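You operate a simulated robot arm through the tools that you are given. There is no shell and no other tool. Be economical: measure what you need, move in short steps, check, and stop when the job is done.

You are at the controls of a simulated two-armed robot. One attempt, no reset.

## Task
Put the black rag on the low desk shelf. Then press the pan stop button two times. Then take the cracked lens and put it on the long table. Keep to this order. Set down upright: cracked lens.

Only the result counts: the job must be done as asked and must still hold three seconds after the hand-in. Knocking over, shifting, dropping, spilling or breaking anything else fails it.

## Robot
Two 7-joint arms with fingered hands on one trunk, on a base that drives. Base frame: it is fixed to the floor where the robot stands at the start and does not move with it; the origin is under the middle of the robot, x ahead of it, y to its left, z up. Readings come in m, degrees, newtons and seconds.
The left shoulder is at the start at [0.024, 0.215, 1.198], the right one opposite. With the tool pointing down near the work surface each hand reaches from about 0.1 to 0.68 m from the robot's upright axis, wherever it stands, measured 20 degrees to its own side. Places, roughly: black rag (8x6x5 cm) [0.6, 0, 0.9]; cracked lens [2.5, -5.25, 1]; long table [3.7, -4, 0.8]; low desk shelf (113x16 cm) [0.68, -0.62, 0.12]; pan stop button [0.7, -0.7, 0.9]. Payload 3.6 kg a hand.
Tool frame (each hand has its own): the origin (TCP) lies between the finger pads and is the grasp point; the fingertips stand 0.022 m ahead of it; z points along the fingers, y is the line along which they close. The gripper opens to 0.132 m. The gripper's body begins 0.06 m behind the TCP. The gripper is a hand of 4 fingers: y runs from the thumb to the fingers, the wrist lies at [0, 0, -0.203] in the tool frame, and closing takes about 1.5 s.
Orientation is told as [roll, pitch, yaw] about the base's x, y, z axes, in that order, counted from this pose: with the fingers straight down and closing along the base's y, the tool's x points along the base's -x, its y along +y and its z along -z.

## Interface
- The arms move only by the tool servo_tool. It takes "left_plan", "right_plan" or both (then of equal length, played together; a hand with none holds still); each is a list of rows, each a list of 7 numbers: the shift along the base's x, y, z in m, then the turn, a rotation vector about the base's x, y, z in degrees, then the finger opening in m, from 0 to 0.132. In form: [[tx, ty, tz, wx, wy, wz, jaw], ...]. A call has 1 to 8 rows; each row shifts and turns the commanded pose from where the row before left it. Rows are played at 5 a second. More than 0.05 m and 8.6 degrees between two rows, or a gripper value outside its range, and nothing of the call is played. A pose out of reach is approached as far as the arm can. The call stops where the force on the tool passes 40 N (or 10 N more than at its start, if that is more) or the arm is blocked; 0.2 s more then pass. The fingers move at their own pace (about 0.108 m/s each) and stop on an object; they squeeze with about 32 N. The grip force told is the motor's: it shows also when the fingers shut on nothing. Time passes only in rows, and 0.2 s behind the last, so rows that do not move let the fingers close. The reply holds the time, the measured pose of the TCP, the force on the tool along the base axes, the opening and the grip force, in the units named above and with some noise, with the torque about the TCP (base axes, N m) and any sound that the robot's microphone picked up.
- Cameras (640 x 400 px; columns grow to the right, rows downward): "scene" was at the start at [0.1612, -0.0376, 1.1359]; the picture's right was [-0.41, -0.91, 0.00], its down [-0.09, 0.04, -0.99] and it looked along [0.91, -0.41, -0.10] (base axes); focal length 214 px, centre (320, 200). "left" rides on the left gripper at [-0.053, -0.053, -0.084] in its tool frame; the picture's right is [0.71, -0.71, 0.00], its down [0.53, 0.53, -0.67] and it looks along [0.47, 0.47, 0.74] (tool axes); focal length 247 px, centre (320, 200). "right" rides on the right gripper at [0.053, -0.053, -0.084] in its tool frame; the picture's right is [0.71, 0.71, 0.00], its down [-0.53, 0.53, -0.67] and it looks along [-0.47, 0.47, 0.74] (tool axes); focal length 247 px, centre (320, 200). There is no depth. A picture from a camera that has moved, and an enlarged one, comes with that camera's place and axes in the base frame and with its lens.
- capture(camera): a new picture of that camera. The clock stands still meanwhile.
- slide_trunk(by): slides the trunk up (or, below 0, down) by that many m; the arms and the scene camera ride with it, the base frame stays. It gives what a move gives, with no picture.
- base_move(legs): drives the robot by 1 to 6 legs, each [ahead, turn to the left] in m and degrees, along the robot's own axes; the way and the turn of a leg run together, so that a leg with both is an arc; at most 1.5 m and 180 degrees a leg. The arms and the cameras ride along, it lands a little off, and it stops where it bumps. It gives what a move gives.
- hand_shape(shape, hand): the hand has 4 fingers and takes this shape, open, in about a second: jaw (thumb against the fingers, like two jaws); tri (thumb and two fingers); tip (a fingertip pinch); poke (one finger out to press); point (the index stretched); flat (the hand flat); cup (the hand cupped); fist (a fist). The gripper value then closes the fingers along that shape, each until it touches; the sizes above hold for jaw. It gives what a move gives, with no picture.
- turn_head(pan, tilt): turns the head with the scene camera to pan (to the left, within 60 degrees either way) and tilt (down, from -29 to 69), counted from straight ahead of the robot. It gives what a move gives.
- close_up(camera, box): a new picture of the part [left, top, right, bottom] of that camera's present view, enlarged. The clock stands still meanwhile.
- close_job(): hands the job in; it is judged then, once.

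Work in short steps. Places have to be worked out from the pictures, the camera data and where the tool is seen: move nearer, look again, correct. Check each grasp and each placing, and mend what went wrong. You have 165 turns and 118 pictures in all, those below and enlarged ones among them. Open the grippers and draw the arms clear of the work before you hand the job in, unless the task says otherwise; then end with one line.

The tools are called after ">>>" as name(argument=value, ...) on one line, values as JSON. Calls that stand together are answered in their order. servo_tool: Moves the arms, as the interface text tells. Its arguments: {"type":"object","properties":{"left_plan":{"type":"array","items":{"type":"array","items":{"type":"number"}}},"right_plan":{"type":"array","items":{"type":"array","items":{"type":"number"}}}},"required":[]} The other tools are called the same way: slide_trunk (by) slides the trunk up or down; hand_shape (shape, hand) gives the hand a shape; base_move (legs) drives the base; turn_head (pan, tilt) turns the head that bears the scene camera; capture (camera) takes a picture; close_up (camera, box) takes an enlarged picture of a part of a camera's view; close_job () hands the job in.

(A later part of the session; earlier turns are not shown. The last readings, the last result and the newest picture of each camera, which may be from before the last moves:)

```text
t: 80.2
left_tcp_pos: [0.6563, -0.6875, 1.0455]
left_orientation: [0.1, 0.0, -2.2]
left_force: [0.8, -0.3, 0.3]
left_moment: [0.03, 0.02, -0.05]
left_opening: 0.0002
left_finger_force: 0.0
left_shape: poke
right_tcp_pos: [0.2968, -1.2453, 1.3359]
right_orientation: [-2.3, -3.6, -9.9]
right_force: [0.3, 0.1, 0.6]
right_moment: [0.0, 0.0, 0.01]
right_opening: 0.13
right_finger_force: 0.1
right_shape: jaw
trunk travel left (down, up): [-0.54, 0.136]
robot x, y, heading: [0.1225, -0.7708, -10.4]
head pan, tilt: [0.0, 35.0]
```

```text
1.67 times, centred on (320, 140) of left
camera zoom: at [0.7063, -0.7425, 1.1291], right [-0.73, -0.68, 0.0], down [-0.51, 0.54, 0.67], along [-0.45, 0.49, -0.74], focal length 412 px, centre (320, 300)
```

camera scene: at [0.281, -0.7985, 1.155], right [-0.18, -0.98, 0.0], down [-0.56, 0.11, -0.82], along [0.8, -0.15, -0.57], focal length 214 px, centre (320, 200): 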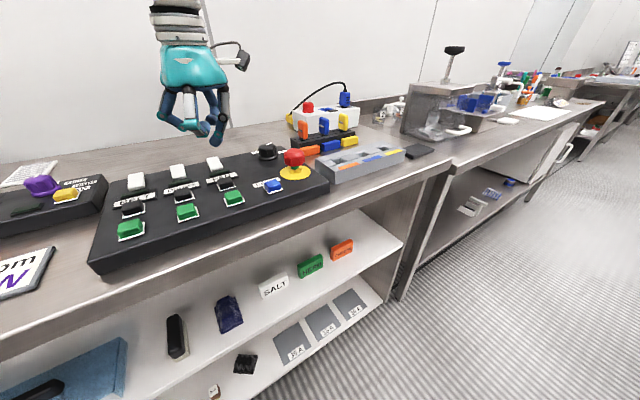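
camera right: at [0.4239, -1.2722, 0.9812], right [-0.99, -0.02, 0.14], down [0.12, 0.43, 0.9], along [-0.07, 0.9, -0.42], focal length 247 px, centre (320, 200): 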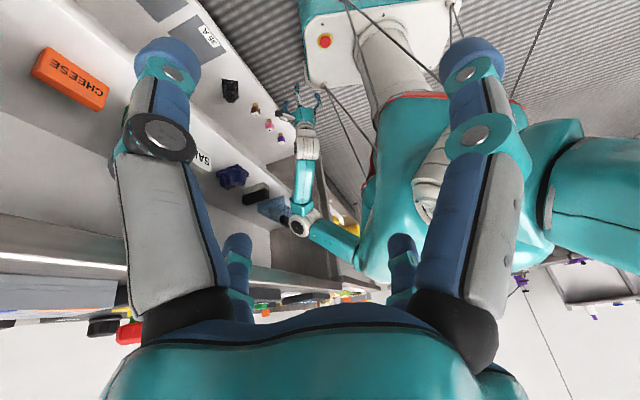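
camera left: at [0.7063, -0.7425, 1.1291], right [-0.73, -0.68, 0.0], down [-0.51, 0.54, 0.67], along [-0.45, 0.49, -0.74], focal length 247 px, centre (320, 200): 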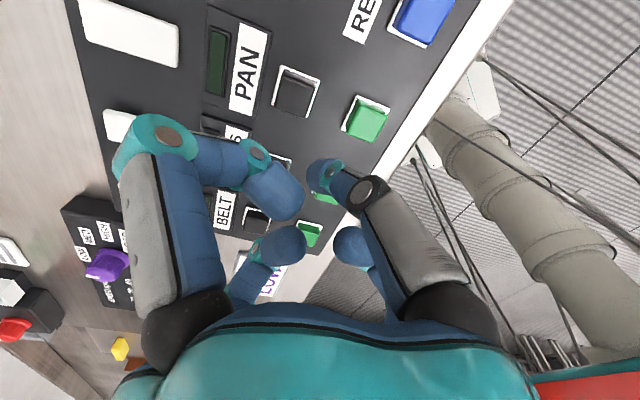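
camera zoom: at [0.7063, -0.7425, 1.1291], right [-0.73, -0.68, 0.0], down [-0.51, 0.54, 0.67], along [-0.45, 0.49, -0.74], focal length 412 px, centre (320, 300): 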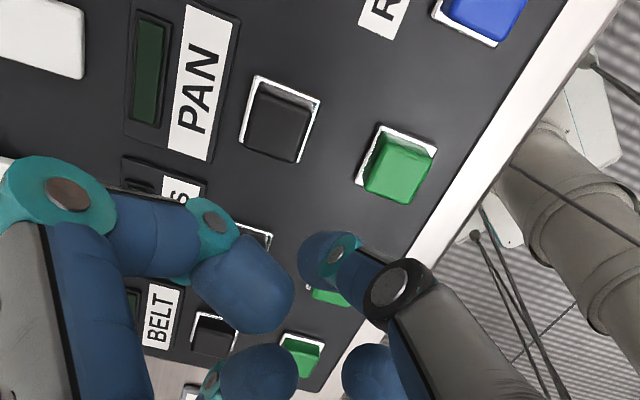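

Two views together give the button top at about (0.675, -0.686, 0.942). I shift 2 cm forward, go down to about 2 cm above it, and check.

>>> servo_tool(left_plan=[[0.019, 0.0015, 0, 0, 0, 0, 0], [0, 0, -0.03, 0, 0, 0, 0], [0, 0, -0.03, 0, 0, 0, 0], [0, 0, 0, 0, 0, 0, 0]])

>>> close_up(camera="scene", box=[130, 60, 290, 220])

>>> close_up(camera="left", box=[200, 20, 440, 260])

```text
t: 81.2
left_tcp_pos: [0.6741, -0.686, 0.9865]
left_orientation: [0.1, -0.1, -1.9]
left_force: [0.6, 0.9, 0.4]
left_moment: [0.0, 0.0, 0.03]
left_opening: 0.0
left_finger_force: 0.1
left_shape: poke
right_tcp_pos: [0.2968, -1.2456, 1.3355]
right_orientation: [-2.1, -3.7, -9.9]
right_force: [0.2, 1.5, 1.1]
right_moment: [0.03, 0.02, 0.03]
right_opening: 0.1301
right_finger_force: 0.0
right_shape: jaw
trunk travel left (down, up): [-0.54, 0.136]
robot x, y, heading: [0.1179, -0.7673, -10.6]
head pan, tilt: [0.0, 35.0]
```

```text
2.50 times, centred on (210, 140) of scene
camera zoom: at [0.2807, -0.7983, 1.155], right [-0.18, -0.98, 0.0], down [-0.56, 0.1, -0.82], along [0.81, -0.15, -0.57], focal length 536 px, centre (595, 350)
```

zoom: 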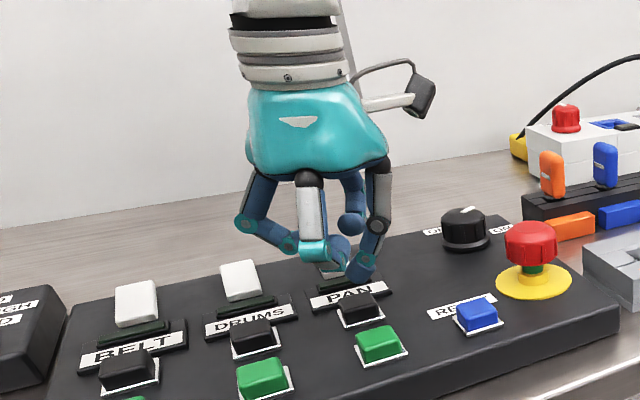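

```text
1.67 times, centred on (320, 140) of left
camera zoom: at [0.7246, -0.7411, 1.0698], right [-0.73, -0.68, 0.0], down [-0.51, 0.54, 0.67], along [-0.45, 0.49, -0.74], focal length 412 px, centre (320, 300)
```

zoom: 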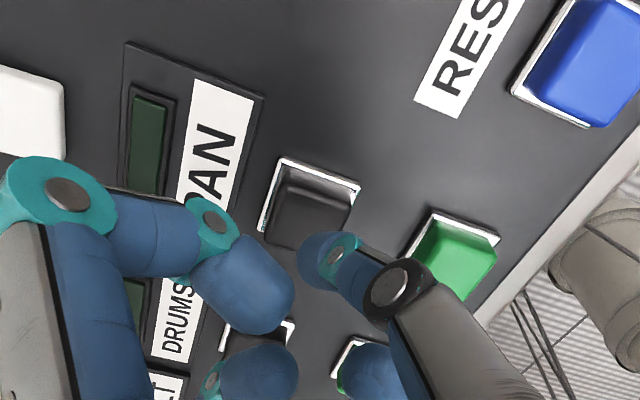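

Tip is lined up over the PAN stop (within 4 mm). First press: down in small steps, watching force and sound.

>>> servo_tool(left_plan=[[0.002, 0.002, -0.01, 0, 0, 0, 0], [0, 0, -0.006, 0, 0, 0, 0], [0, 0, -0.004, 0, 0, 0, 0], [0, 0, -0.003, 0, 0, 0, 0]])

```text
t: 82.2
left_tcp_pos: [0.6765, -0.6832, 0.9642]
left_orientation: [0.1, -0.1, -2.0]
left_force: [-0.2, -0.1, 3.0]
left_moment: [-0.01, 0.01, 0.03]
left_opening: 0.0
left_finger_force: 0.0
left_shape: poke
right_tcp_pos: [0.2967, -1.2446, 1.3359]
right_orientation: [-2.3, -3.7, -9.9]
right_force: [0.0, -0.9, 0.7]
right_moment: [0.0, -0.01, 0.0]
right_opening: 0.1299
right_finger_force: 0.0
right_shape: jaw
trunk travel left (down, up): [-0.54, 0.136]
robot x, y, heading: [0.1199, -0.7684, -10.6]
head pan, tilt: [0.0, 35.0]
heard: click
```

Contact with a click at 3 N: that is the first press. I lift to release it.

>>> servo_tool(left_plan=[[0, 0, 0.01, 0, 0, 0, 0], [0, 0, 0.012, 0, 0, 0, 0], [0, 0, 0, 0, 0, 0, 0], [0, 0, 0, 0, 0, 0, 0]])

>>> close_up(camera="scene", box=[130, 60, 290, 220])

```text
t: 83.2
left_tcp_pos: [0.6753, -0.6847, 0.9848]
left_orientation: [0.1, -0.1, -2.0]
left_force: [-0.1, 0.4, 0.3]
left_moment: [0.0, 0.02, 0.0]
left_opening: 0.0
left_finger_force: 0.0
left_shape: poke
right_tcp_pos: [0.2977, -1.2459, 1.3354]
right_orientation: [-2.1, -3.6, -9.9]
right_force: [0.8, -0.4, -0.1]
right_moment: [-0.03, -0.01, 0.0]
right_opening: 0.13
right_finger_force: 0.1
right_shape: jaw
trunk travel left (down, up): [-0.54, 0.136]
robot x, y, heading: [0.1167, -0.7702, -10.5]
head pan, tilt: [0.0, 35.0]
```

```text
2.50 times, centred on (210, 140) of scene
camera zoom: at [0.2808, -0.7984, 1.155], right [-0.18, -0.98, 0.0], down [-0.56, 0.11, -0.82], along [0.81, -0.15, -0.57], focal length 536 px, centre (595, 350)
```

zoom: 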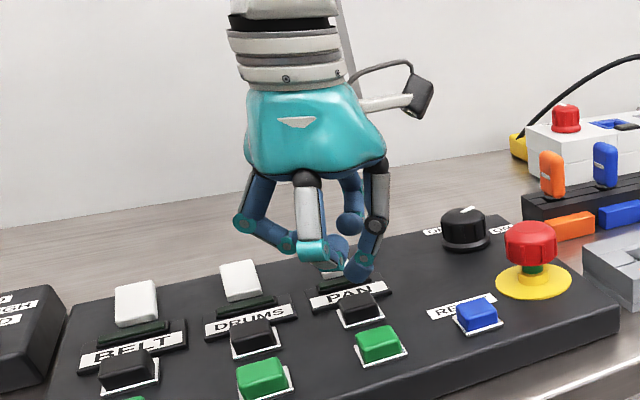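

Released. Second press with the same motion.

>>> servo_tool(left_plan=[[0.001, 0.001, -0.01, 0, 0, 0, 0], [0, 0, -0.006, 0, 0, 0, 0], [0, 0, -0.004, 0, 0, 0, 0], [0, 0, -0.002, 0, 0, 0, 0]])

```text
t: 84.2
left_tcp_pos: [0.6783, -0.6836, 0.9643]
left_orientation: [0.1, -0.2, -2.0]
left_force: [-1.3, -0.5, 2.8]
left_moment: [0.01, 0.03, -0.01]
left_opening: 0.0
left_finger_force: 0.2
left_shape: poke
right_tcp_pos: [0.2971, -1.2453, 1.3357]
right_orientation: [-2.2, -3.6, -9.9]
right_force: [-0.5, -0.2, 0.0]
right_moment: [0.03, -0.01, 0.0]
right_opening: 0.1301
right_finger_force: 0.0
right_shape: jaw
trunk travel left (down, up): [-0.54, 0.136]
robot x, y, heading: [0.1164, -0.7701, -10.5]
head pan, tilt: [0.0, 35.0]
heard: click
```

Second click heard. I lift straight up and draw the hand back, then restore the jaw shape.

>>> servo_tool(left_plan=[[0, 0, 0.04, 0, 0, 0, 0], [0, 0, 0.045, 0, 0, 0, 0], [0, 0, 0.045, 0, 0, 0, 0], [0, 0, 0.045, 0, 0, 0, 0], [-0.045, 0, 0.015, 0, 0, 0, 0], [-0.047, 0, 0.015, 0, 0, 0, 0], [-0.047, 0, 0.0, 0, 0, 0, 0], [-0.047, 0, 0, 0, 0, 0, 0]])

>>> hand_shape(hand="left", shape="jaw")

>>> turn_head(pan=-50, tilt=10)

>>> capture(camera="scene")

```text
t: 86.0
left_tcp_pos: [0.4898, -0.6819, 1.1677]
left_orientation: [0.1, -0.2, -2.1]
left_force: [-0.2, 0.4, -0.7]
left_moment: [0.0, -0.02, 0.03]
left_opening: 0.0
left_finger_force: 0.0
left_shape: poke
right_tcp_pos: [0.2962, -1.2463, 1.3352]
right_orientation: [-2.2, -3.6, -9.9]
right_force: [0.1, 0.3, 0.4]
right_moment: [0.02, -0.01, 0.03]
right_opening: 0.1302
right_finger_force: 0.2
right_shape: jaw
trunk travel left (down, up): [-0.54, 0.136]
robot x, y, heading: [0.1166, -0.7681, -10.5]
head pan, tilt: [0.0, 35.0]
```

```text
t: 86.9
left_tcp_pos: [0.4907, -0.6825, 1.1676]
left_orientation: [0.2, -0.1, -2.1]
left_force: [-0.1, 0.0, 0.0]
left_moment: [-0.01, -0.02, -0.02]
left_opening: 0.132
left_finger_force: 0.0
left_shape: jaw
right_tcp_pos: [0.297, -1.2457, 1.3352]
right_orientation: [-2.2, -3.6, -10.0]
right_force: [0.1, -0.6, 0.4]
right_moment: [-0.01, -0.07, 0.02]
right_opening: 0.1299
right_finger_force: 0.1
right_shape: jaw
trunk travel left (down, up): [-0.54, 0.136]
robot x, y, heading: [0.1177, -0.7677, -10.7]
head pan, tilt: [0.0, 35.0]
```

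```text
t: 88.1
left_tcp_pos: [0.4921, -0.6831, 1.1685]
left_orientation: [0.1, -0.1, -2.0]
left_force: [0.0, -0.1, 0.9]
left_moment: [-0.03, -0.02, 0.04]
left_opening: 0.1321
left_finger_force: 0.0
left_shape: jaw
right_tcp_pos: [0.2975, -1.2443, 1.3359]
right_orientation: [-2.2, -3.6, -9.9]
right_force: [-0.2, -0.1, -0.1]
right_moment: [0.0, -0.02, 0.0]
right_opening: 0.13
right_finger_force: 0.1
right_shape: jaw
trunk travel left (down, up): [-0.54, 0.136]
robot x, y, heading: [0.1202, -0.7679, -10.4]
head pan, tilt: [-50.0, 10.0]
```

```text
51 pictures are left
camera scene: at [0.24, -0.8631, 1.1951], right [-0.87, -0.49, 0.0], down [-0.09, 0.15, -0.98], along [0.48, -0.86, -0.17], focal length 214 px, centre (320, 200)
```

scene: 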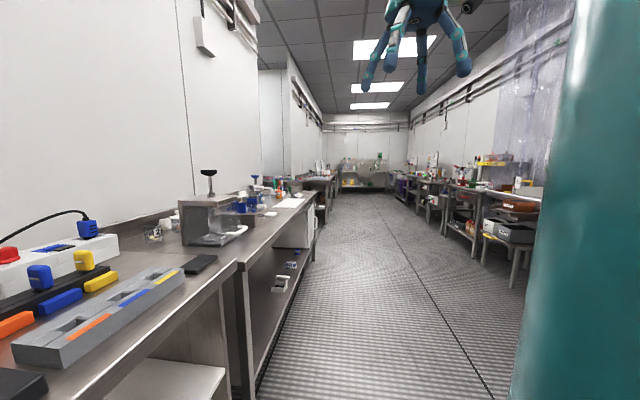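

I zoom down the aisle to see the lens region.

>>> close_up(camera="scene", box=[250, 120, 450, 245])

```text
3.20 times, centred on (350, 182) of scene
camera zoom: at [0.24, -0.8631, 1.1951], right [-0.87, -0.49, 0.0], down [-0.09, 0.15, -0.98], along [0.48, -0.86, -0.17], focal length 686 px, centre (224, 256)
```

zoom: 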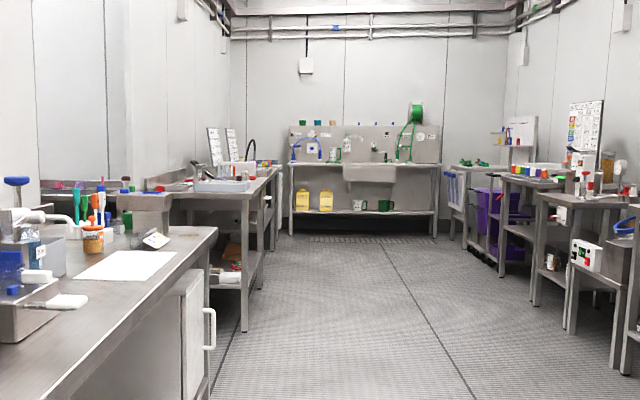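

Aisle heads about -73.5°. I turn into it and drive forward, drifting a little away from the left benches.

>>> base_move(legs=[[0, -69.5], [1.4, 0], [0, 6.5], [1.0, 0]])

>>> turn_head(pan=20, tilt=10)

>>> capture(camera="scene")

```text
t: 91.4
left_tcp_pos: [0.3407, -1.0776, 1.1694]
left_orientation: [0.3, -0.2, -68.7]
left_force: [-0.7, -0.8, 0.5]
left_moment: [0.02, -0.06, -0.01]
left_opening: 0.1322
left_finger_force: 0.1
left_shape: jaw
right_tcp_pos: [-0.2521, -1.1212, 1.3344]
right_orientation: [-1.9, -3.5, -76.6]
right_force: [0.7, -0.2, -0.2]
right_moment: [-0.02, -0.05, -0.01]
right_opening: 0.1303
right_finger_force: 0.1
right_shape: jaw
trunk travel left (down, up): [-0.54, 0.136]
robot x, y, heading: [0.1578, -0.7568, -76.8]
head pan, tilt: [-50.0, 10.0]
stopped in leg 1: the robot was blocked; the commanded pose is now the measured one
```

```text
t: 92.8
left_tcp_pos: [0.3465, -1.0772, 1.1687]
left_orientation: [0.1, -0.1, -68.6]
left_force: [-0.2, -0.4, 0.7]
left_moment: [-0.02, 0.02, -0.01]
left_opening: 0.1321
left_finger_force: 0.1
left_shape: jaw
right_tcp_pos: [-0.2478, -1.1217, 1.3368]
right_orientation: [-2.2, -3.7, -76.6]
right_force: [0.1, 0.2, 0.6]
right_moment: [-0.01, 0.0, 0.0]
right_opening: 0.1302
right_finger_force: 0.1
right_shape: jaw
trunk travel left (down, up): [-0.54, 0.136]
robot x, y, heading: [0.1636, -0.76, -76.7]
head pan, tilt: [20.0, 10.0]
```

```text
49 pictures are left
camera scene: at [0.2304, -0.9089, 1.1951], right [-0.84, -0.55, 0.0], down [-0.1, 0.15, -0.98], along [0.54, -0.82, -0.17], focal length 214 px, centre (320, 200)
```

scene: 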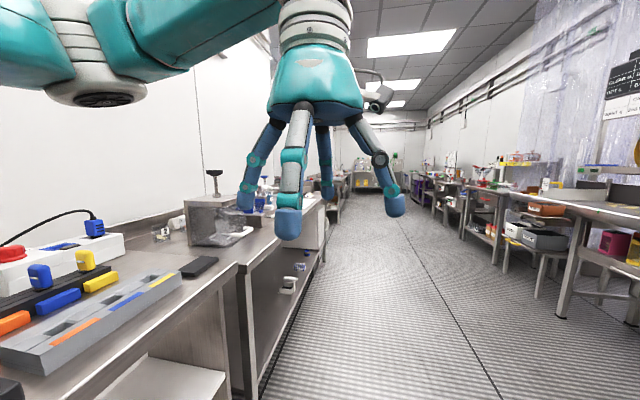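

Turned to -77°, good enough. I drive ahead down the aisle.

>>> base_move(legs=[[0.5, 0], [0, -5], [1.0, 0], [0, 7], [0.8, 0]])

>>> capture(camera="scene")

```text
t: 105.5
left_tcp_pos: [0.8131, -3.3313, 1.1686]
left_orientation: [0.1, -0.2, -67.0]
left_force: [-1.0, 0.3, -0.1]
left_moment: [0.02, -0.01, 0.04]
left_opening: 0.1324
left_finger_force: 0.0
left_shape: jaw
right_tcp_pos: [0.2193, -3.3908, 1.337]
right_orientation: [-2.2, -3.6, -75.2]
right_force: [0.3, -0.5, 0.4]
right_moment: [0.03, 0.01, -0.04]
right_opening: 0.1301
right_finger_force: 0.0
right_shape: jaw
trunk travel left (down, up): [-0.54, 0.136]
robot x, y, heading: [0.6141, -3.0191, -75.4]
head pan, tilt: [20.0, 10.0]
```

```text
48 pictures are left
camera scene: at [0.6933, -3.1667, 1.1951], right [-0.82, -0.57, 0.0], down [-0.1, 0.14, -0.98], along [0.56, -0.81, -0.17], focal length 214 px, centre (320, 200)
```

scene: 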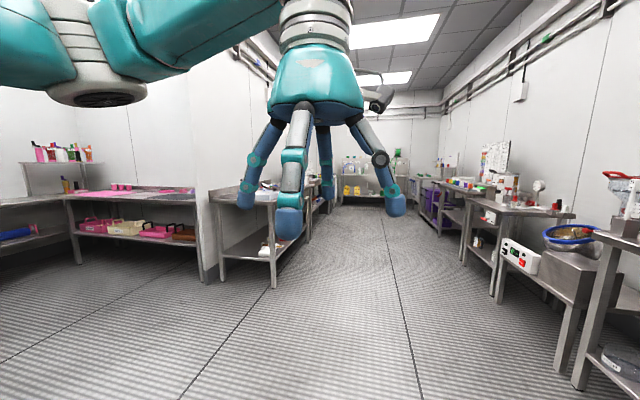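

The pink-topped bench in the recess fits the long table (3.7, -4). The lens should be on the bench ahead-left. I drive toward a spot in front of it, stopping short to look.

>>> base_move(legs=[[0, 15.5], [1.2, 0], [0.9, 0]])

>>> turn_head(pan=35, tilt=15)

>>> capture(camera="scene")

```text
t: 116.9
left_tcp_pos: [1.9349, -5.0916, 1.1681]
left_orientation: [0.2, 0.0, -52.5]
left_force: [-0.5, -0.4, 0.2]
left_moment: [0.0, 0.0, 0.01]
left_opening: 0.1319
left_finger_force: 0.0
left_shape: jaw
right_tcp_pos: [1.3769, -5.2987, 1.3368]
right_orientation: [-2.3, -3.6, -60.5]
right_force: [-0.3, -0.5, 0.0]
right_moment: [0.01, 0.03, 0.03]
right_opening: 0.1302
right_finger_force: 0.1
right_shape: jaw
trunk travel left (down, up): [-0.54, 0.136]
robot x, y, heading: [1.6694, -4.8371, -60.4]
head pan, tilt: [20.0, 10.0]
```

```text
t: 117.6
left_tcp_pos: [1.9347, -5.091, 1.17]
left_orientation: [0.1, -0.1, -52.4]
left_force: [-0.1, 0.9, -0.4]
left_moment: [0.0, 0.02, 0.03]
left_opening: 0.132
left_finger_force: 0.1
left_shape: jaw
right_tcp_pos: [1.3765, -5.2992, 1.3381]
right_orientation: [-2.2, -3.6, -60.4]
right_force: [0.8, -0.3, 0.6]
right_moment: [0.0, -0.01, 0.0]
right_opening: 0.1301
right_finger_force: 0.0
right_shape: jaw
trunk travel left (down, up): [-0.54, 0.136]
robot x, y, heading: [1.668, -4.8355, -60.4]
head pan, tilt: [35.0, 15.0]
```

```text
47 pictures are left
camera scene: at [1.7891, -4.9422, 1.187], right [-0.43, -0.9, 0.0], down [-0.23, 0.11, -0.97], along [0.87, -0.41, -0.26], focal length 214 px, centre (320, 200)
```

scene: 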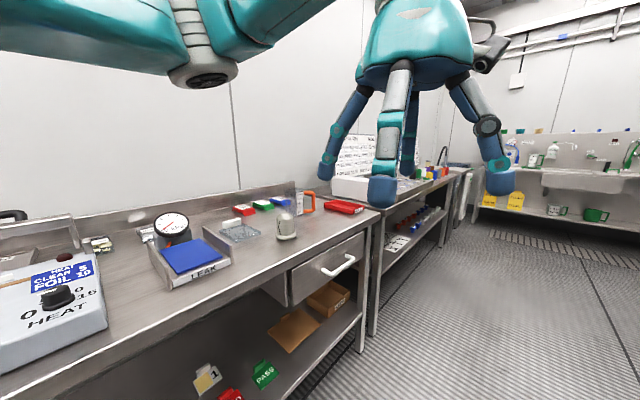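

>>> close_up(camera="scene", box=[140, 170, 390, 300])

```text
2.56 times, centred on (265, 235) of scene
camera zoom: at [1.7891, -4.9422, 1.187], right [-0.43, -0.9, 0.0], down [-0.23, 0.11, -0.97], along [0.87, -0.41, -0.26], focal length 549 px, centre (461, 110)
```

zoom: 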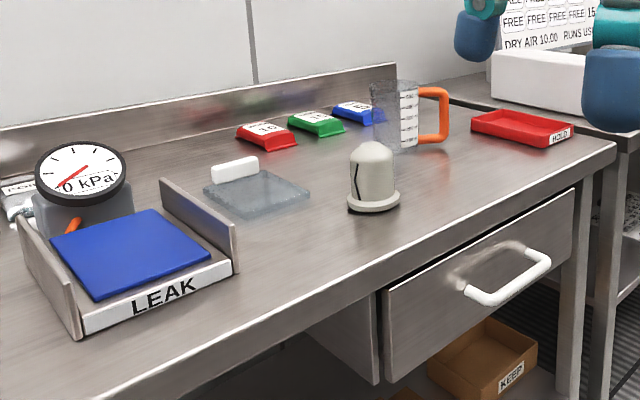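

The dome with a black crack on a flanged foot is the cracked lens, at roughly (2.42, -5.12). I drive to a spot in front of it and turn to face the bench.

>>> base_move(legs=[[0, -6], [0.49, 0], [0, 80]])

>>> turn_head(pan=0, tilt=30)

>>> capture(camera="scene")

```text
t: 124.3
left_tcp_pos: [2.2035, -5.1233, 1.1703]
left_orientation: [-0.1, -0.1, 17.3]
left_force: [-0.5, 0.3, -0.3]
left_moment: [0.01, 0.01, 0.01]
left_opening: 0.132
left_finger_force: 0.0
left_shape: jaw
right_tcp_pos: [2.2061, -5.7166, 1.3402]
right_orientation: [-2.2, -3.6, 9.8]
right_force: [0.2, 0.5, -0.1]
right_moment: [0.0, 0.02, -0.01]
right_opening: 0.1299
right_finger_force: 0.2
right_shape: jaw
trunk travel left (down, up): [-0.54, 0.136]
robot x, y, heading: [1.8828, -5.3408, 10.8]
head pan, tilt: [35.0, 15.0]
stopped in leg 3: the robot was blocked; the commanded pose is now the measured one
```

```text
t: 125.3
left_tcp_pos: [2.2034, -5.1255, 1.1705]
left_orientation: [0.2, -0.2, 17.3]
left_force: [-0.6, 0.1, 0.7]
left_moment: [0.0, 0.01, 0.0]
left_opening: 0.132
left_finger_force: 0.0
left_shape: jaw
right_tcp_pos: [2.2058, -5.7202, 1.3385]
right_orientation: [-2.1, -3.5, 9.7]
right_force: [0.3, -0.4, -0.4]
right_moment: [0.01, -0.01, -0.04]
right_opening: 0.1302
right_finger_force: 0.0
right_shape: jaw
trunk travel left (down, up): [-0.54, 0.136]
robot x, y, heading: [1.875, -5.3394, 11.2]
head pan, tilt: [0.0, 30.0]
```

```text
45 pictures are left
camera scene: at [2.0423, -5.3055, 1.1628], right [0.19, -0.98, 0.0], down [-0.49, -0.1, -0.87], along [0.85, 0.17, -0.5], focal length 214 px, centre (320, 200)
```

scene: 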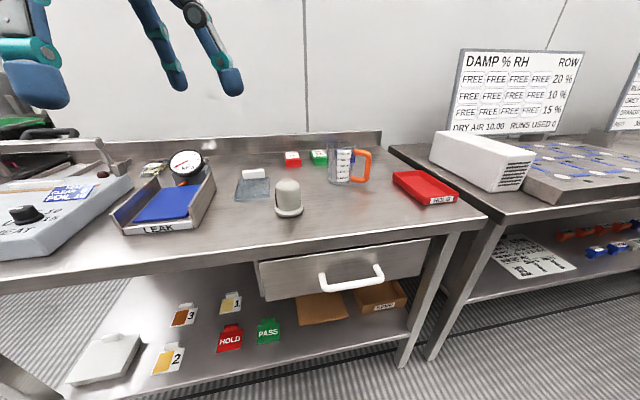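

Triangulated: the lens stands at (2.49, -5.136), from z≈0.845 to 0.95. I turn slightly right to give the left arm a better reach, and move above the lens.

>>> base_move(legs=[[0, -9]])

>>> capture(camera="left")

```text
t: 126.4
left_tcp_pos: [2.2315, -5.1783, 1.1713]
left_orientation: [0.2, -0.2, 8.3]
left_force: [1.0, 0.1, 0.3]
left_moment: [0.01, 0.02, -0.01]
left_opening: 0.1322
left_finger_force: 0.2
left_shape: jaw
right_tcp_pos: [2.1412, -5.7662, 1.3372]
right_orientation: [-2.1, -3.7, 0.6]
right_force: [0.2, -0.9, -0.2]
right_moment: [0.02, 0.0, -0.01]
right_opening: 0.1299
right_finger_force: 0.1
right_shape: jaw
trunk travel left (down, up): [-0.54, 0.136]
robot x, y, heading: [1.8783, -5.3324, 1.9]
head pan, tilt: [0.0, 30.0]
```

```text
44 pictures are left
camera left: at [2.2909, -5.2239, 1.2546], right [-0.6, -0.8, 0.0], down [-0.6, 0.44, 0.67], along [-0.53, 0.4, -0.74], focal length 247 px, centre (320, 200)
```

left: 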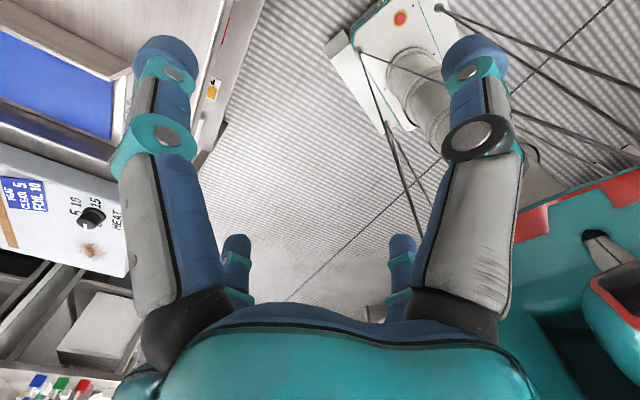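

Lens not in this view yet. I lower the trunk a little (the hand stays well above everything), then move the hand to above the lens.

>>> slide_trunk(by=-0.08)

>>> servo_tool(left_plan=[[0.043, 0.007, 0, 0, 0, 0, 0.132], [0.043, 0.007, 0, 0, 0, 0, 0.132], [0.043, 0.007, 0, 0, 0, 0, 0.132], [0.043, 0.007, 0, 0, 0, 0, 0.132], [0.043, 0.007, 0, 0, 0, 0, 0.132], [0.043, 0.007, 0, 0, 0, 0, 0.132]])

>>> capture(camera="left")

>>> capture(camera="scene")

```text
t: 127.5
left_tcp_pos: [2.2312, -5.1772, 1.0906]
left_orientation: [0.0, -0.2, 8.4]
left_force: [-0.4, 0.6, -0.1]
left_moment: [0.0, 0.02, -0.01]
left_opening: 0.1319
left_finger_force: 0.2
left_shape: jaw
right_tcp_pos: [2.1414, -5.7669, 1.2587]
right_orientation: [-2.1, -3.7, 0.5]
right_force: [0.3, 0.0, 0.1]
right_moment: [0.02, 0.03, -0.02]
right_opening: 0.1298
right_finger_force: 0.0
right_shape: jaw
trunk travel left (down, up): [-0.46, 0.216]
robot x, y, heading: [1.8805, -5.3326, 1.9]
head pan, tilt: [0.0, 30.0]
```

```text
t: 128.9
left_tcp_pos: [2.4901, -5.1408, 1.0913]
left_orientation: [0.1, -0.1, 8.3]
left_force: [0.1, 0.7, 0.1]
left_moment: [-0.02, 0.0, 0.0]
left_opening: 0.132
left_finger_force: 0.0
left_shape: jaw
right_tcp_pos: [2.1409, -5.7682, 1.2591]
right_orientation: [-2.1, -3.6, 0.6]
right_force: [-0.2, -0.2, 0.1]
right_moment: [0.03, 0.0, -0.03]
right_opening: 0.1299
right_finger_force: 0.0
right_shape: jaw
trunk travel left (down, up): [-0.46, 0.216]
robot x, y, heading: [1.8799, -5.3319, 1.9]
head pan, tilt: [0.0, 30.0]
```

```text
43 pictures are left
camera left: at [2.5497, -5.1849, 1.1749], right [-0.6, -0.8, 0.0], down [-0.6, 0.44, 0.67], along [-0.53, 0.4, -0.74], focal length 247 px, centre (320, 200)
```

left: 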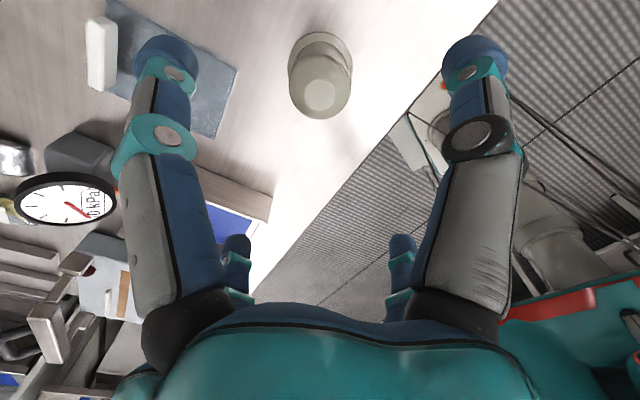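

```text
42 pictures are left
camera scene: at [2.0455, -5.3273, 1.0817], right [0.03, -1.0, 0.0], down [-0.5, -0.02, -0.87], along [0.86, 0.03, -0.5], focal length 214 px, centre (320, 200)
```

scene: 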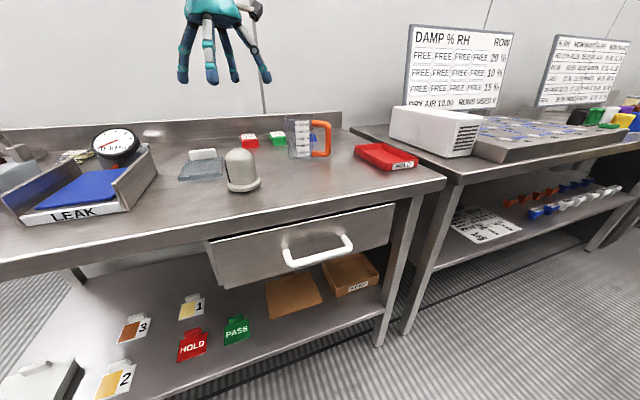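

The lens is on the tool axis within a few mm. I descend to z≈0.905 and close gently.

>>> servo_tool(left_plan=[[0, 0.001, -0.045, 0, 0, 0, 0.132], [0, 0, -0.045, 0, 0, 0, 0.132], [0, 0, -0.045, 0, 0, 0, 0.132], [0, 0, -0.035, 0, 0, 0, 0.132], [0, 0, -0.014, 0, 0, 0, 0.132], [0, 0, 0, 0, 0, 0, 0.132]])

>>> capture(camera="left")

>>> close_up(camera="scene", box=[140, 60, 340, 220])

```text
t: 130.3
left_tcp_pos: [2.4892, -5.135, 0.9073]
left_orientation: [0.0, -0.2, 8.3]
left_force: [0.2, -0.1, -0.2]
left_moment: [-0.04, -0.02, 0.03]
left_opening: 0.1319
left_finger_force: 0.1
left_shape: jaw
right_tcp_pos: [2.1424, -5.7662, 1.2601]
right_orientation: [-2.1, -3.6, 0.6]
right_force: [0.4, 1.1, 0.7]
right_moment: [-0.01, 0.0, 0.01]
right_opening: 0.1301
right_finger_force: 0.1
right_shape: jaw
trunk travel left (down, up): [-0.46, 0.216]
robot x, y, heading: [1.8769, -5.3319, 1.7]
head pan, tilt: [0.0, 30.0]
```

```text
41 pictures are left
camera left: at [2.5489, -5.1806, 0.9906], right [-0.6, -0.8, 0.0], down [-0.6, 0.44, 0.67], along [-0.53, 0.4, -0.74], focal length 247 px, centre (320, 200)
```

left: 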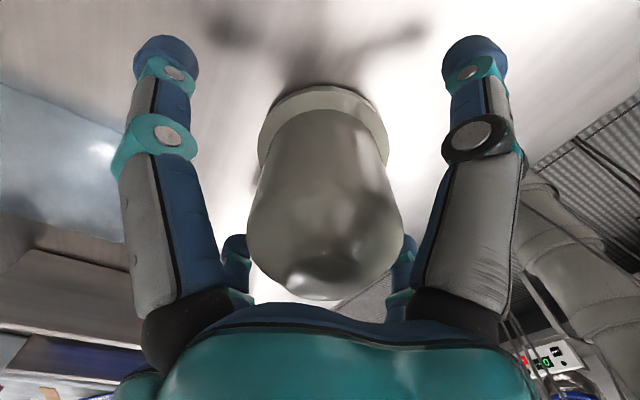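

```text
2.50 times, centred on (240, 140) of scene
camera zoom: at [2.045, -5.3261, 1.0818], right [0.03, -1.0, 0.0], down [-0.5, -0.02, -0.87], along [0.87, 0.03, -0.5], focal length 536 px, centre (520, 350)
```

zoom: 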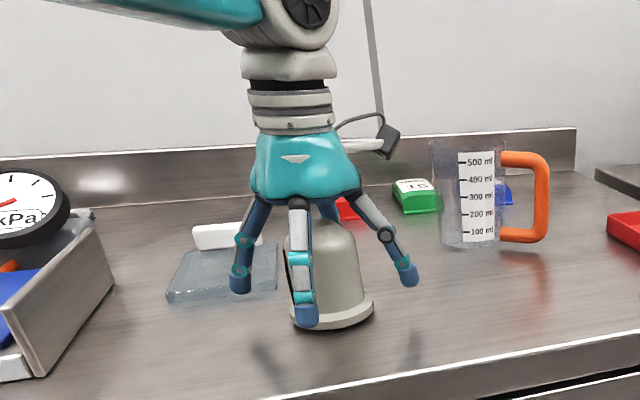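

The fingers surround the dome nicely. I close.

>>> servo_tool(left_plan=[[0, 0, 0, 0, 0, 0, 0.1], [0, 0, 0, 0, 0, 0, 0.07], [0, 0, 0, 0, 0, 0, 0.05], [0, 0, 0, 0, 0, 0, 0.03], [0, 0, 0, 0, 0, 0, 0.02], [0, 0, 0, 0, 0, 0, 0.02], [0, 0, 0, 0, 0, 0, 0.02], [0, 0, 0, 0, 0, 0, 0.02]])

>>> close_up(camera="scene", box=[140, 60, 340, 220])

```text
t: 132.2
left_tcp_pos: [2.4895, -5.1343, 0.9077]
left_orientation: [0.0, -0.1, 8.4]
left_force: [-0.1, 0.4, 0.2]
left_moment: [-0.01, 0.01, 0.03]
left_opening: 0.0517
left_finger_force: 31.5
left_shape: jaw
right_tcp_pos: [2.1416, -5.7657, 1.2595]
right_orientation: [-2.1, -3.6, 0.6]
right_force: [0.0, 0.0, 0.0]
right_moment: [-0.01, 0.01, 0.03]
right_opening: 0.1299
right_finger_force: 0.1
right_shape: jaw
trunk travel left (down, up): [-0.46, 0.216]
robot x, y, heading: [1.8782, -5.33, 2.2]
head pan, tilt: [0.0, 30.0]
```

```text
2.50 times, centred on (240, 140) of scene
camera zoom: at [2.0451, -5.3262, 1.0818], right [0.03, -1.0, 0.0], down [-0.5, -0.02, -0.87], along [0.87, 0.03, -0.5], focal length 536 px, centre (520, 350)
```

zoom: 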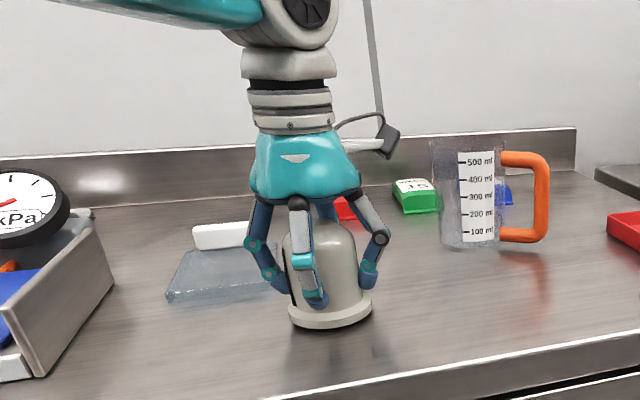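

Gripped (0.052 m, 31.5 N), still upright. I lift straight up, then draw back.

>>> servo_tool(left_plan=[[0, 0, 0.02, 0, 0, 0, 0.02], [0, 0, 0.045, 0, 0, 0, 0.02], [0, 0, 0.045, 0, 0, 0, 0.02], [0, 0, 0.045, 0, 0, 0, 0.02], [0, 0, 0.045, 0, 0, 0, 0.02], [0, 0, 0.045, 0, 0, 0, 0.02], [-0.04, 0, 0.02, 0, 0, 0, 0.02], [-0.045, 0, 0, 0, 0, 0, 0.02]])

>>> servo_tool(left_plan=[[-0.045, 0, 0, 0, 0, 0, 0.02], [-0.045, 0, 0, 0, 0, 0, 0.02], [-0.045, 0, 0, 0, 0, 0, 0.02], [-0.03, 0, 0, 0, 0, 0, 0.02]])

>>> capture(camera="left")

```text
t: 133.9
left_tcp_pos: [2.4029, -5.1366, 1.1722]
left_orientation: [0.2, -0.2, 8.4]
left_force: [-0.5, -1.1, -1.0]
left_moment: [0.0, -0.01, -0.03]
left_opening: 0.0517
left_finger_force: 32.0
left_shape: jaw
right_tcp_pos: [2.1415, -5.7662, 1.2584]
right_orientation: [-2.1, -3.7, 0.7]
right_force: [-0.1, 0.5, 0.3]
right_moment: [0.01, 0.0, -0.02]
right_opening: 0.1299
right_finger_force: 0.2
right_shape: jaw
trunk travel left (down, up): [-0.46, 0.216]
robot x, y, heading: [1.8765, -5.3326, 1.8]
head pan, tilt: [0.0, 30.0]
```

```text
t: 134.9
left_tcp_pos: [2.2382, -5.1368, 1.1724]
left_orientation: [0.1, -0.1, 8.5]
left_force: [-0.1, 0.9, -1.0]
left_moment: [0.03, 0.01, 0.0]
left_opening: 0.0519
left_finger_force: 31.9
left_shape: jaw
right_tcp_pos: [2.1407, -5.7652, 1.2592]
right_orientation: [-2.1, -3.6, 0.5]
right_force: [0.3, 0.9, -0.1]
right_moment: [0.03, 0.01, -0.01]
right_opening: 0.1301
right_finger_force: 0.0
right_shape: jaw
trunk travel left (down, up): [-0.46, 0.216]
robot x, y, heading: [1.882, -5.3329, 1.8]
head pan, tilt: [0.0, 30.0]
```

```text
38 pictures are left
camera left: at [2.2975, -5.1813, 1.2559], right [-0.6, -0.8, 0.0], down [-0.6, 0.44, 0.67], along [-0.54, 0.4, -0.74], focal length 247 px, centre (320, 200)
```

left: 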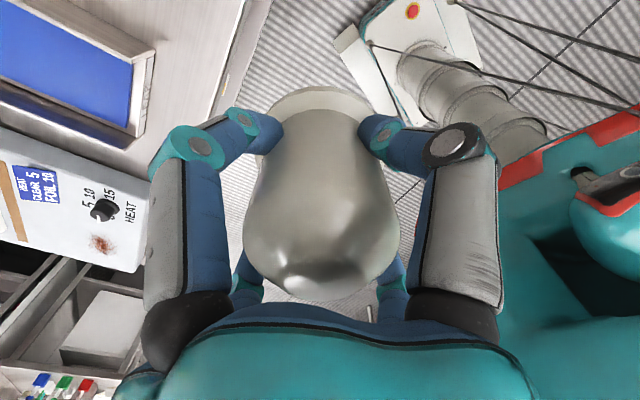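

The lens is firmly held. I raise the trunk slightly, back away from the bench, turn around and drive to the recess with the long table.

>>> slide_trunk(by=0.08)

>>> base_move(legs=[[-0.3, 0], [0, 105], [1.4, 0]])

>>> turn_head(pan=-50, tilt=12)

>>> capture(camera="scene")

```text
t: 136.1
left_tcp_pos: [2.2394, -5.1357, 1.2509]
left_orientation: [0.2, -0.1, 8.4]
left_force: [0.4, -0.2, -0.2]
left_moment: [-0.01, 0.01, 0.0]
left_opening: 0.0516
left_finger_force: 31.7
left_shape: jaw
right_tcp_pos: [2.1415, -5.7661, 1.3388]
right_orientation: [-2.1, -3.6, 0.5]
right_force: [-0.4, -0.9, 0.1]
right_moment: [0.0, 0.0, -0.01]
right_opening: 0.1301
right_finger_force: 0.0
right_shape: jaw
trunk travel left (down, up): [-0.54, 0.136]
robot x, y, heading: [1.879, -5.329, 1.9]
head pan, tilt: [0.0, 30.0]
```

```text
t: 141.2
left_tcp_pos: [1.4932, -4.9375, 1.2527]
left_orientation: [-0.1, -0.1, 81.5]
left_force: [0.9, 0.1, -0.6]
left_moment: [0.0, -0.01, -0.03]
left_opening: 0.0516
left_finger_force: 32.1
left_shape: jaw
right_tcp_pos: [2.0688, -5.2131, 1.3391]
right_orientation: [-2.1, -3.5, 73.9]
right_force: [-0.8, 1.0, -0.2]
right_moment: [0.0, 0.0, 0.0]
right_opening: 0.13
right_finger_force: 0.0
right_shape: jaw
trunk travel left (down, up): [-0.54, 0.136]
robot x, y, heading: [1.6181, -5.3565, 76.7]
head pan, tilt: [0.0, 30.0]
stopped in leg 2: the robot was blocked; the commanded pose is now the measured one
```

```text
t: 142.4
left_tcp_pos: [1.4973, -4.9394, 1.2525]
left_orientation: [0.0, -0.3, 81.5]
left_force: [0.2, 0.3, -0.3]
left_moment: [0.01, 0.02, -0.01]
left_opening: 0.0514
left_finger_force: 31.9
left_shape: jaw
right_tcp_pos: [2.0715, -5.2152, 1.3398]
right_orientation: [-2.1, -3.7, 73.9]
right_force: [0.4, 0.2, -0.3]
right_moment: [0.0, -0.01, 0.02]
right_opening: 0.1301
right_finger_force: 0.1
right_shape: jaw
trunk travel left (down, up): [-0.54, 0.136]
robot x, y, heading: [1.6169, -5.3543, 76.6]
head pan, tilt: [-50.0, 12.0]
```

```text
37 pictures are left
camera scene: at [1.7201, -5.239, 1.1919], right [0.45, -0.89, 0.0], down [-0.19, -0.09, -0.98], along [0.87, 0.44, -0.21], focal length 214 px, centre (320, 200)
```

scene: 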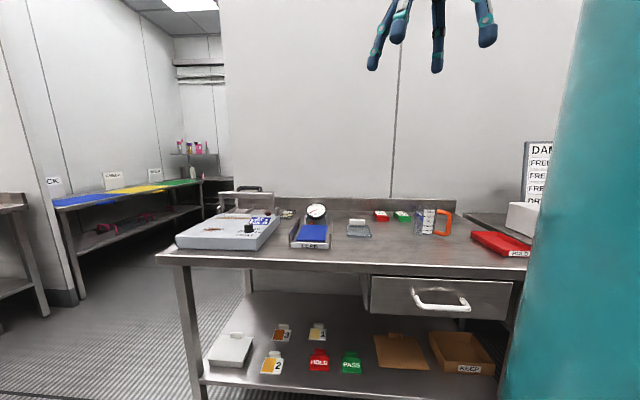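

The turn stopped early, but nothing is disturbed. The long table is behind this bench's back wall. I finish the turn and drive up the aisle.

>>> base_move(legs=[[0, 29], [1.4, 0]])

>>> capture(camera="scene")

```text
t: 150.8
left_tcp_pos: [0.9194, -3.7015, 1.2537]
left_orientation: [0.0, 0.0, 111.0]
left_force: [-0.2, -0.2, 0.0]
left_moment: [-0.03, 0.03, 0.01]
left_opening: 0.0514
left_finger_force: 32.4
left_shape: jaw
right_tcp_pos: [1.5552, -3.6586, 1.3398]
right_orientation: [-2.1, -3.5, 103.2]
right_force: [0.3, 0.3, -0.6]
right_moment: [0.01, 0.01, 0.01]
right_opening: 0.1299
right_finger_force: 0.0
right_shape: jaw
trunk travel left (down, up): [-0.54, 0.136]
robot x, y, heading: [1.2315, -4.0051, 106.4]
head pan, tilt: [-50.0, 12.0]
```

```text
36 pictures are left
camera scene: at [1.2625, -3.8537, 1.1918], right [0.83, -0.56, 0.0], down [-0.12, -0.17, -0.98], along [0.54, 0.81, -0.21], focal length 214 px, centre (320, 200)
```

scene: 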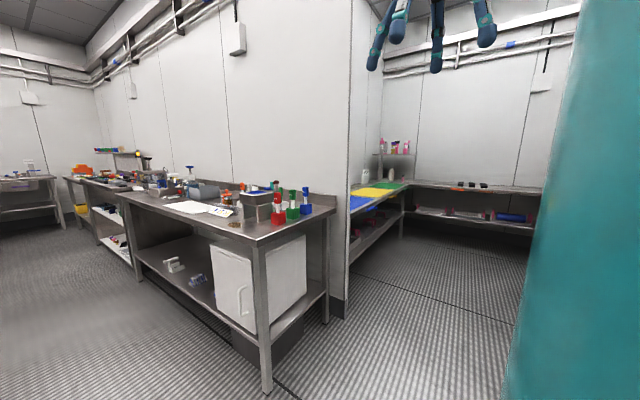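

I turn right to face into the recess.

>>> base_move(legs=[[0, -60], [0, -30], [0.4, 0]])

>>> turn_head(pan=-15, tilt=12)

>>> capture(camera="scene")

```text
t: 154.4
left_tcp_pos: [1.363, -3.5896, 1.2561]
left_orientation: [0.3, -0.2, 48.1]
left_force: [0.2, 0.2, -0.9]
left_moment: [0.04, 0.06, -0.01]
left_opening: 0.0516
left_finger_force: 32.3
left_shape: jaw
right_tcp_pos: [1.6895, -4.1387, 1.3387]
right_orientation: [-1.8, -3.6, 40.1]
right_force: [0.2, -0.4, -0.3]
right_moment: [0.05, 0.05, -0.01]
right_opening: 0.13
right_finger_force: 0.1
right_shape: jaw
trunk travel left (down, up): [-0.54, 0.136]
robot x, y, heading: [1.2053, -3.9773, 43.3]
head pan, tilt: [-50.0, 12.0]
stopped in leg 2: the robot was blocked; the commanded pose is now the measured one
```

```text
t: 155.5
left_tcp_pos: [1.3611, -3.5873, 1.2556]
left_orientation: [0.1, -0.2, 48.2]
left_force: [0.1, 0.2, -1.6]
left_moment: [0.02, 0.05, 0.02]
left_opening: 0.0513
left_finger_force: 32.0
left_shape: jaw
right_tcp_pos: [1.6877, -4.1358, 1.3397]
right_orientation: [-2.1, -3.5, 40.2]
right_force: [-0.1, 0.8, -0.2]
right_moment: [-0.03, -0.02, -0.02]
right_opening: 0.1301
right_finger_force: 0.0
right_shape: jaw
trunk travel left (down, up): [-0.54, 0.136]
robot x, y, heading: [1.2056, -3.9757, 43.3]
head pan, tilt: [-15.0, 12.0]
```

```text
35 pictures are left
camera scene: at [1.3446, -3.879, 1.1919], right [0.48, -0.88, 0.0], down [-0.18, -0.1, -0.98], along [0.86, 0.46, -0.21], focal length 214 px, centre (320, 200)
```

scene: 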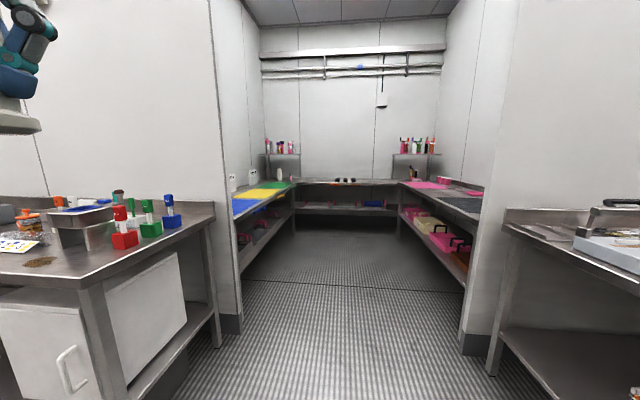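

I see the alcove: the right bench with pink mats and a dark grid fits the long table (3.7, -4). I drive into the alcove.

>>> base_move(legs=[[0.25, 0], [0, -30]])

>>> base_move(legs=[[1.3, 0]])

>>> turn_head(pan=-40, tilt=15)

>>> capture(camera="scene")

```text
t: 158.8
left_tcp_pos: [1.7107, -3.5465, 1.2555]
left_orientation: [0.1, -0.2, 18.1]
left_force: [0.5, 0.3, 0.0]
left_moment: [0.01, -0.01, 0.04]
left_opening: 0.0517
left_finger_force: 32.0
left_shape: jaw
right_tcp_pos: [1.7208, -4.1838, 1.3411]
right_orientation: [-2.1, -3.7, 10.2]
right_force: [-1.0, -0.2, 0.4]
right_moment: [-0.03, -0.02, 0.02]
right_opening: 0.1302
right_finger_force: 0.1
right_shape: jaw
trunk travel left (down, up): [-0.54, 0.136]
robot x, y, heading: [1.3813, -3.7861, 13.7]
head pan, tilt: [-15.0, 12.0]
```

```text
t: 165.3
left_tcp_pos: [2.9758, -3.228, 1.2546]
left_orientation: [0.1, -0.2, 18.7]
left_force: [0.1, -0.6, -1.5]
left_moment: [-0.01, 0.02, -0.02]
left_opening: 0.0513
left_finger_force: 32.0
left_shape: jaw
right_tcp_pos: [2.9902, -3.8659, 1.3405]
right_orientation: [-2.1, -3.5, 10.9]
right_force: [-0.3, 0.0, 0.2]
right_moment: [0.01, -0.02, -0.02]
right_opening: 0.1302
right_finger_force: 0.0
right_shape: jaw
trunk travel left (down, up): [-0.54, 0.136]
robot x, y, heading: [2.6474, -3.4719, 14.2]
head pan, tilt: [-15.0, 12.0]
```

```text
t: 166.2
left_tcp_pos: [2.9754, -3.2286, 1.2559]
left_orientation: [0.2, -0.2, 18.7]
left_force: [-0.8, 0.4, -1.7]
left_moment: [0.01, 0.0, 0.0]
left_opening: 0.0513
left_finger_force: 32.2
left_shape: jaw
right_tcp_pos: [2.9911, -3.8667, 1.3418]
right_orientation: [-2.0, -3.7, 10.9]
right_force: [-0.2, -1.0, -0.7]
right_moment: [0.0, -0.04, 0.01]
right_opening: 0.1298
right_finger_force: 0.1
right_shape: jaw
trunk travel left (down, up): [-0.54, 0.136]
robot x, y, heading: [2.6453, -3.4715, 14.1]
head pan, tilt: [-40.0, 15.0]
```

```text
34 pictures are left
camera scene: at [2.8044, -3.4944, 1.187], right [-0.43, -0.9, 0.0], down [-0.23, 0.11, -0.97], along [0.87, -0.42, -0.26], focal length 214 px, centre (320, 200)
```

scene: 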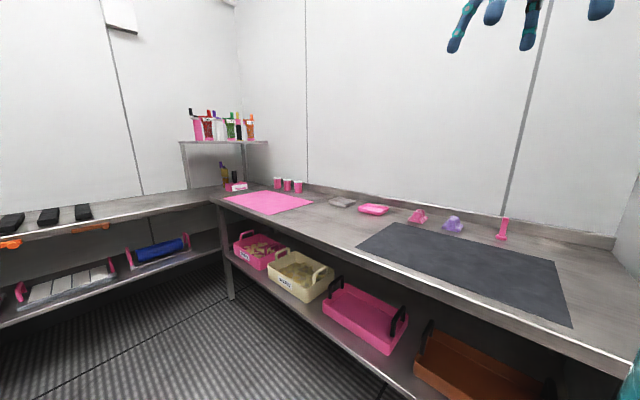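

The long table has free bare steel between the pink mat and the dark mat, at about (3.67, -3.94). I drive up in front of it and turn to face it.

>>> base_move(legs=[[0, -9], [0.8, 0]])

>>> base_move(legs=[[0, -50], [0, -38]])

>>> turn_head(pan=10, tilt=30)

>>> capture(camera="scene")

```text
t: 171.2
left_tcp_pos: [3.8121, -3.2047, 1.2549]
left_orientation: [0.1, -0.1, 10.0]
left_force: [-0.4, -0.6, -0.7]
left_moment: [-0.02, 0.01, -0.01]
left_opening: 0.0514
left_finger_force: 31.7
left_shape: jaw
right_tcp_pos: [3.7297, -3.8378, 1.3409]
right_orientation: [-2.2, -3.7, 2.2]
right_force: [0.3, -0.9, -0.3]
right_moment: [-0.02, 0.0, 0.03]
right_opening: 0.1301
right_finger_force: 0.1
right_shape: jaw
trunk travel left (down, up): [-0.54, 0.136]
robot x, y, heading: [3.4462, -3.3938, 5.5]
head pan, tilt: [-40.0, 15.0]
```

```text
t: 175.4
left_tcp_pos: [3.7017, -3.7233, 1.2572]
left_orientation: [0.2, -0.2, -69.1]
left_force: [-0.7, 0.2, -1.5]
left_moment: [-0.01, -0.06, -0.02]
left_opening: 0.0515
left_finger_force: 32.2
left_shape: jaw
right_tcp_pos: [3.064, -3.7599, 1.3413]
right_orientation: [-1.9, -3.5, -77.1]
right_force: [-0.7, -0.1, -1.0]
right_moment: [-0.02, -0.05, 0.02]
right_opening: 0.1302
right_finger_force: 0.0
right_shape: jaw
trunk travel left (down, up): [-0.54, 0.136]
robot x, y, heading: [3.4986, -3.3826, -75.3]
head pan, tilt: [-40.0, 15.0]
stopped in leg 2: the robot was blocked; the commanded pose is now the measured one
```

```text
t: 176.6
left_tcp_pos: [3.707, -3.722, 1.2583]
left_orientation: [0.0, -0.1, -69.1]
left_force: [0.0, -0.2, -1.5]
left_moment: [0.0, -0.02, -0.01]
left_opening: 0.0509
left_finger_force: 31.7
left_shape: jaw
right_tcp_pos: [3.0683, -3.7605, 1.3431]
right_orientation: [-2.1, -3.6, -77.1]
right_force: [0.4, 0.2, 0.3]
right_moment: [0.0, -0.01, 0.04]
right_opening: 0.1298
right_finger_force: 0.0
right_shape: jaw
trunk travel left (down, up): [-0.54, 0.136]
robot x, y, heading: [3.4955, -3.3808, -75.5]
head pan, tilt: [10.0, 30.0]
```

```text
33 pictures are left
camera scene: at [3.5552, -3.5392, 1.1628], right [-0.91, -0.41, 0.0], down [-0.21, 0.46, -0.87], along [0.36, -0.79, -0.5], focal length 214 px, centre (320, 200)
```

scene: 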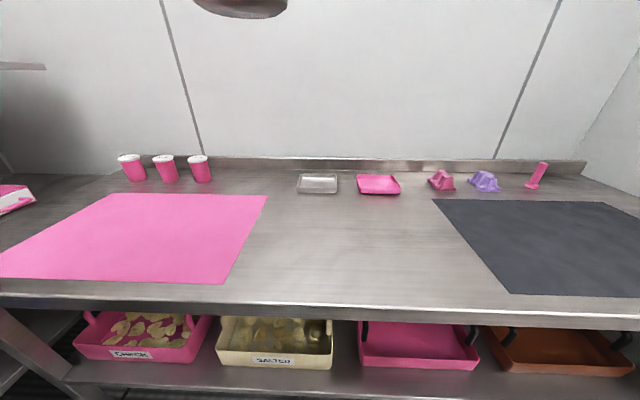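

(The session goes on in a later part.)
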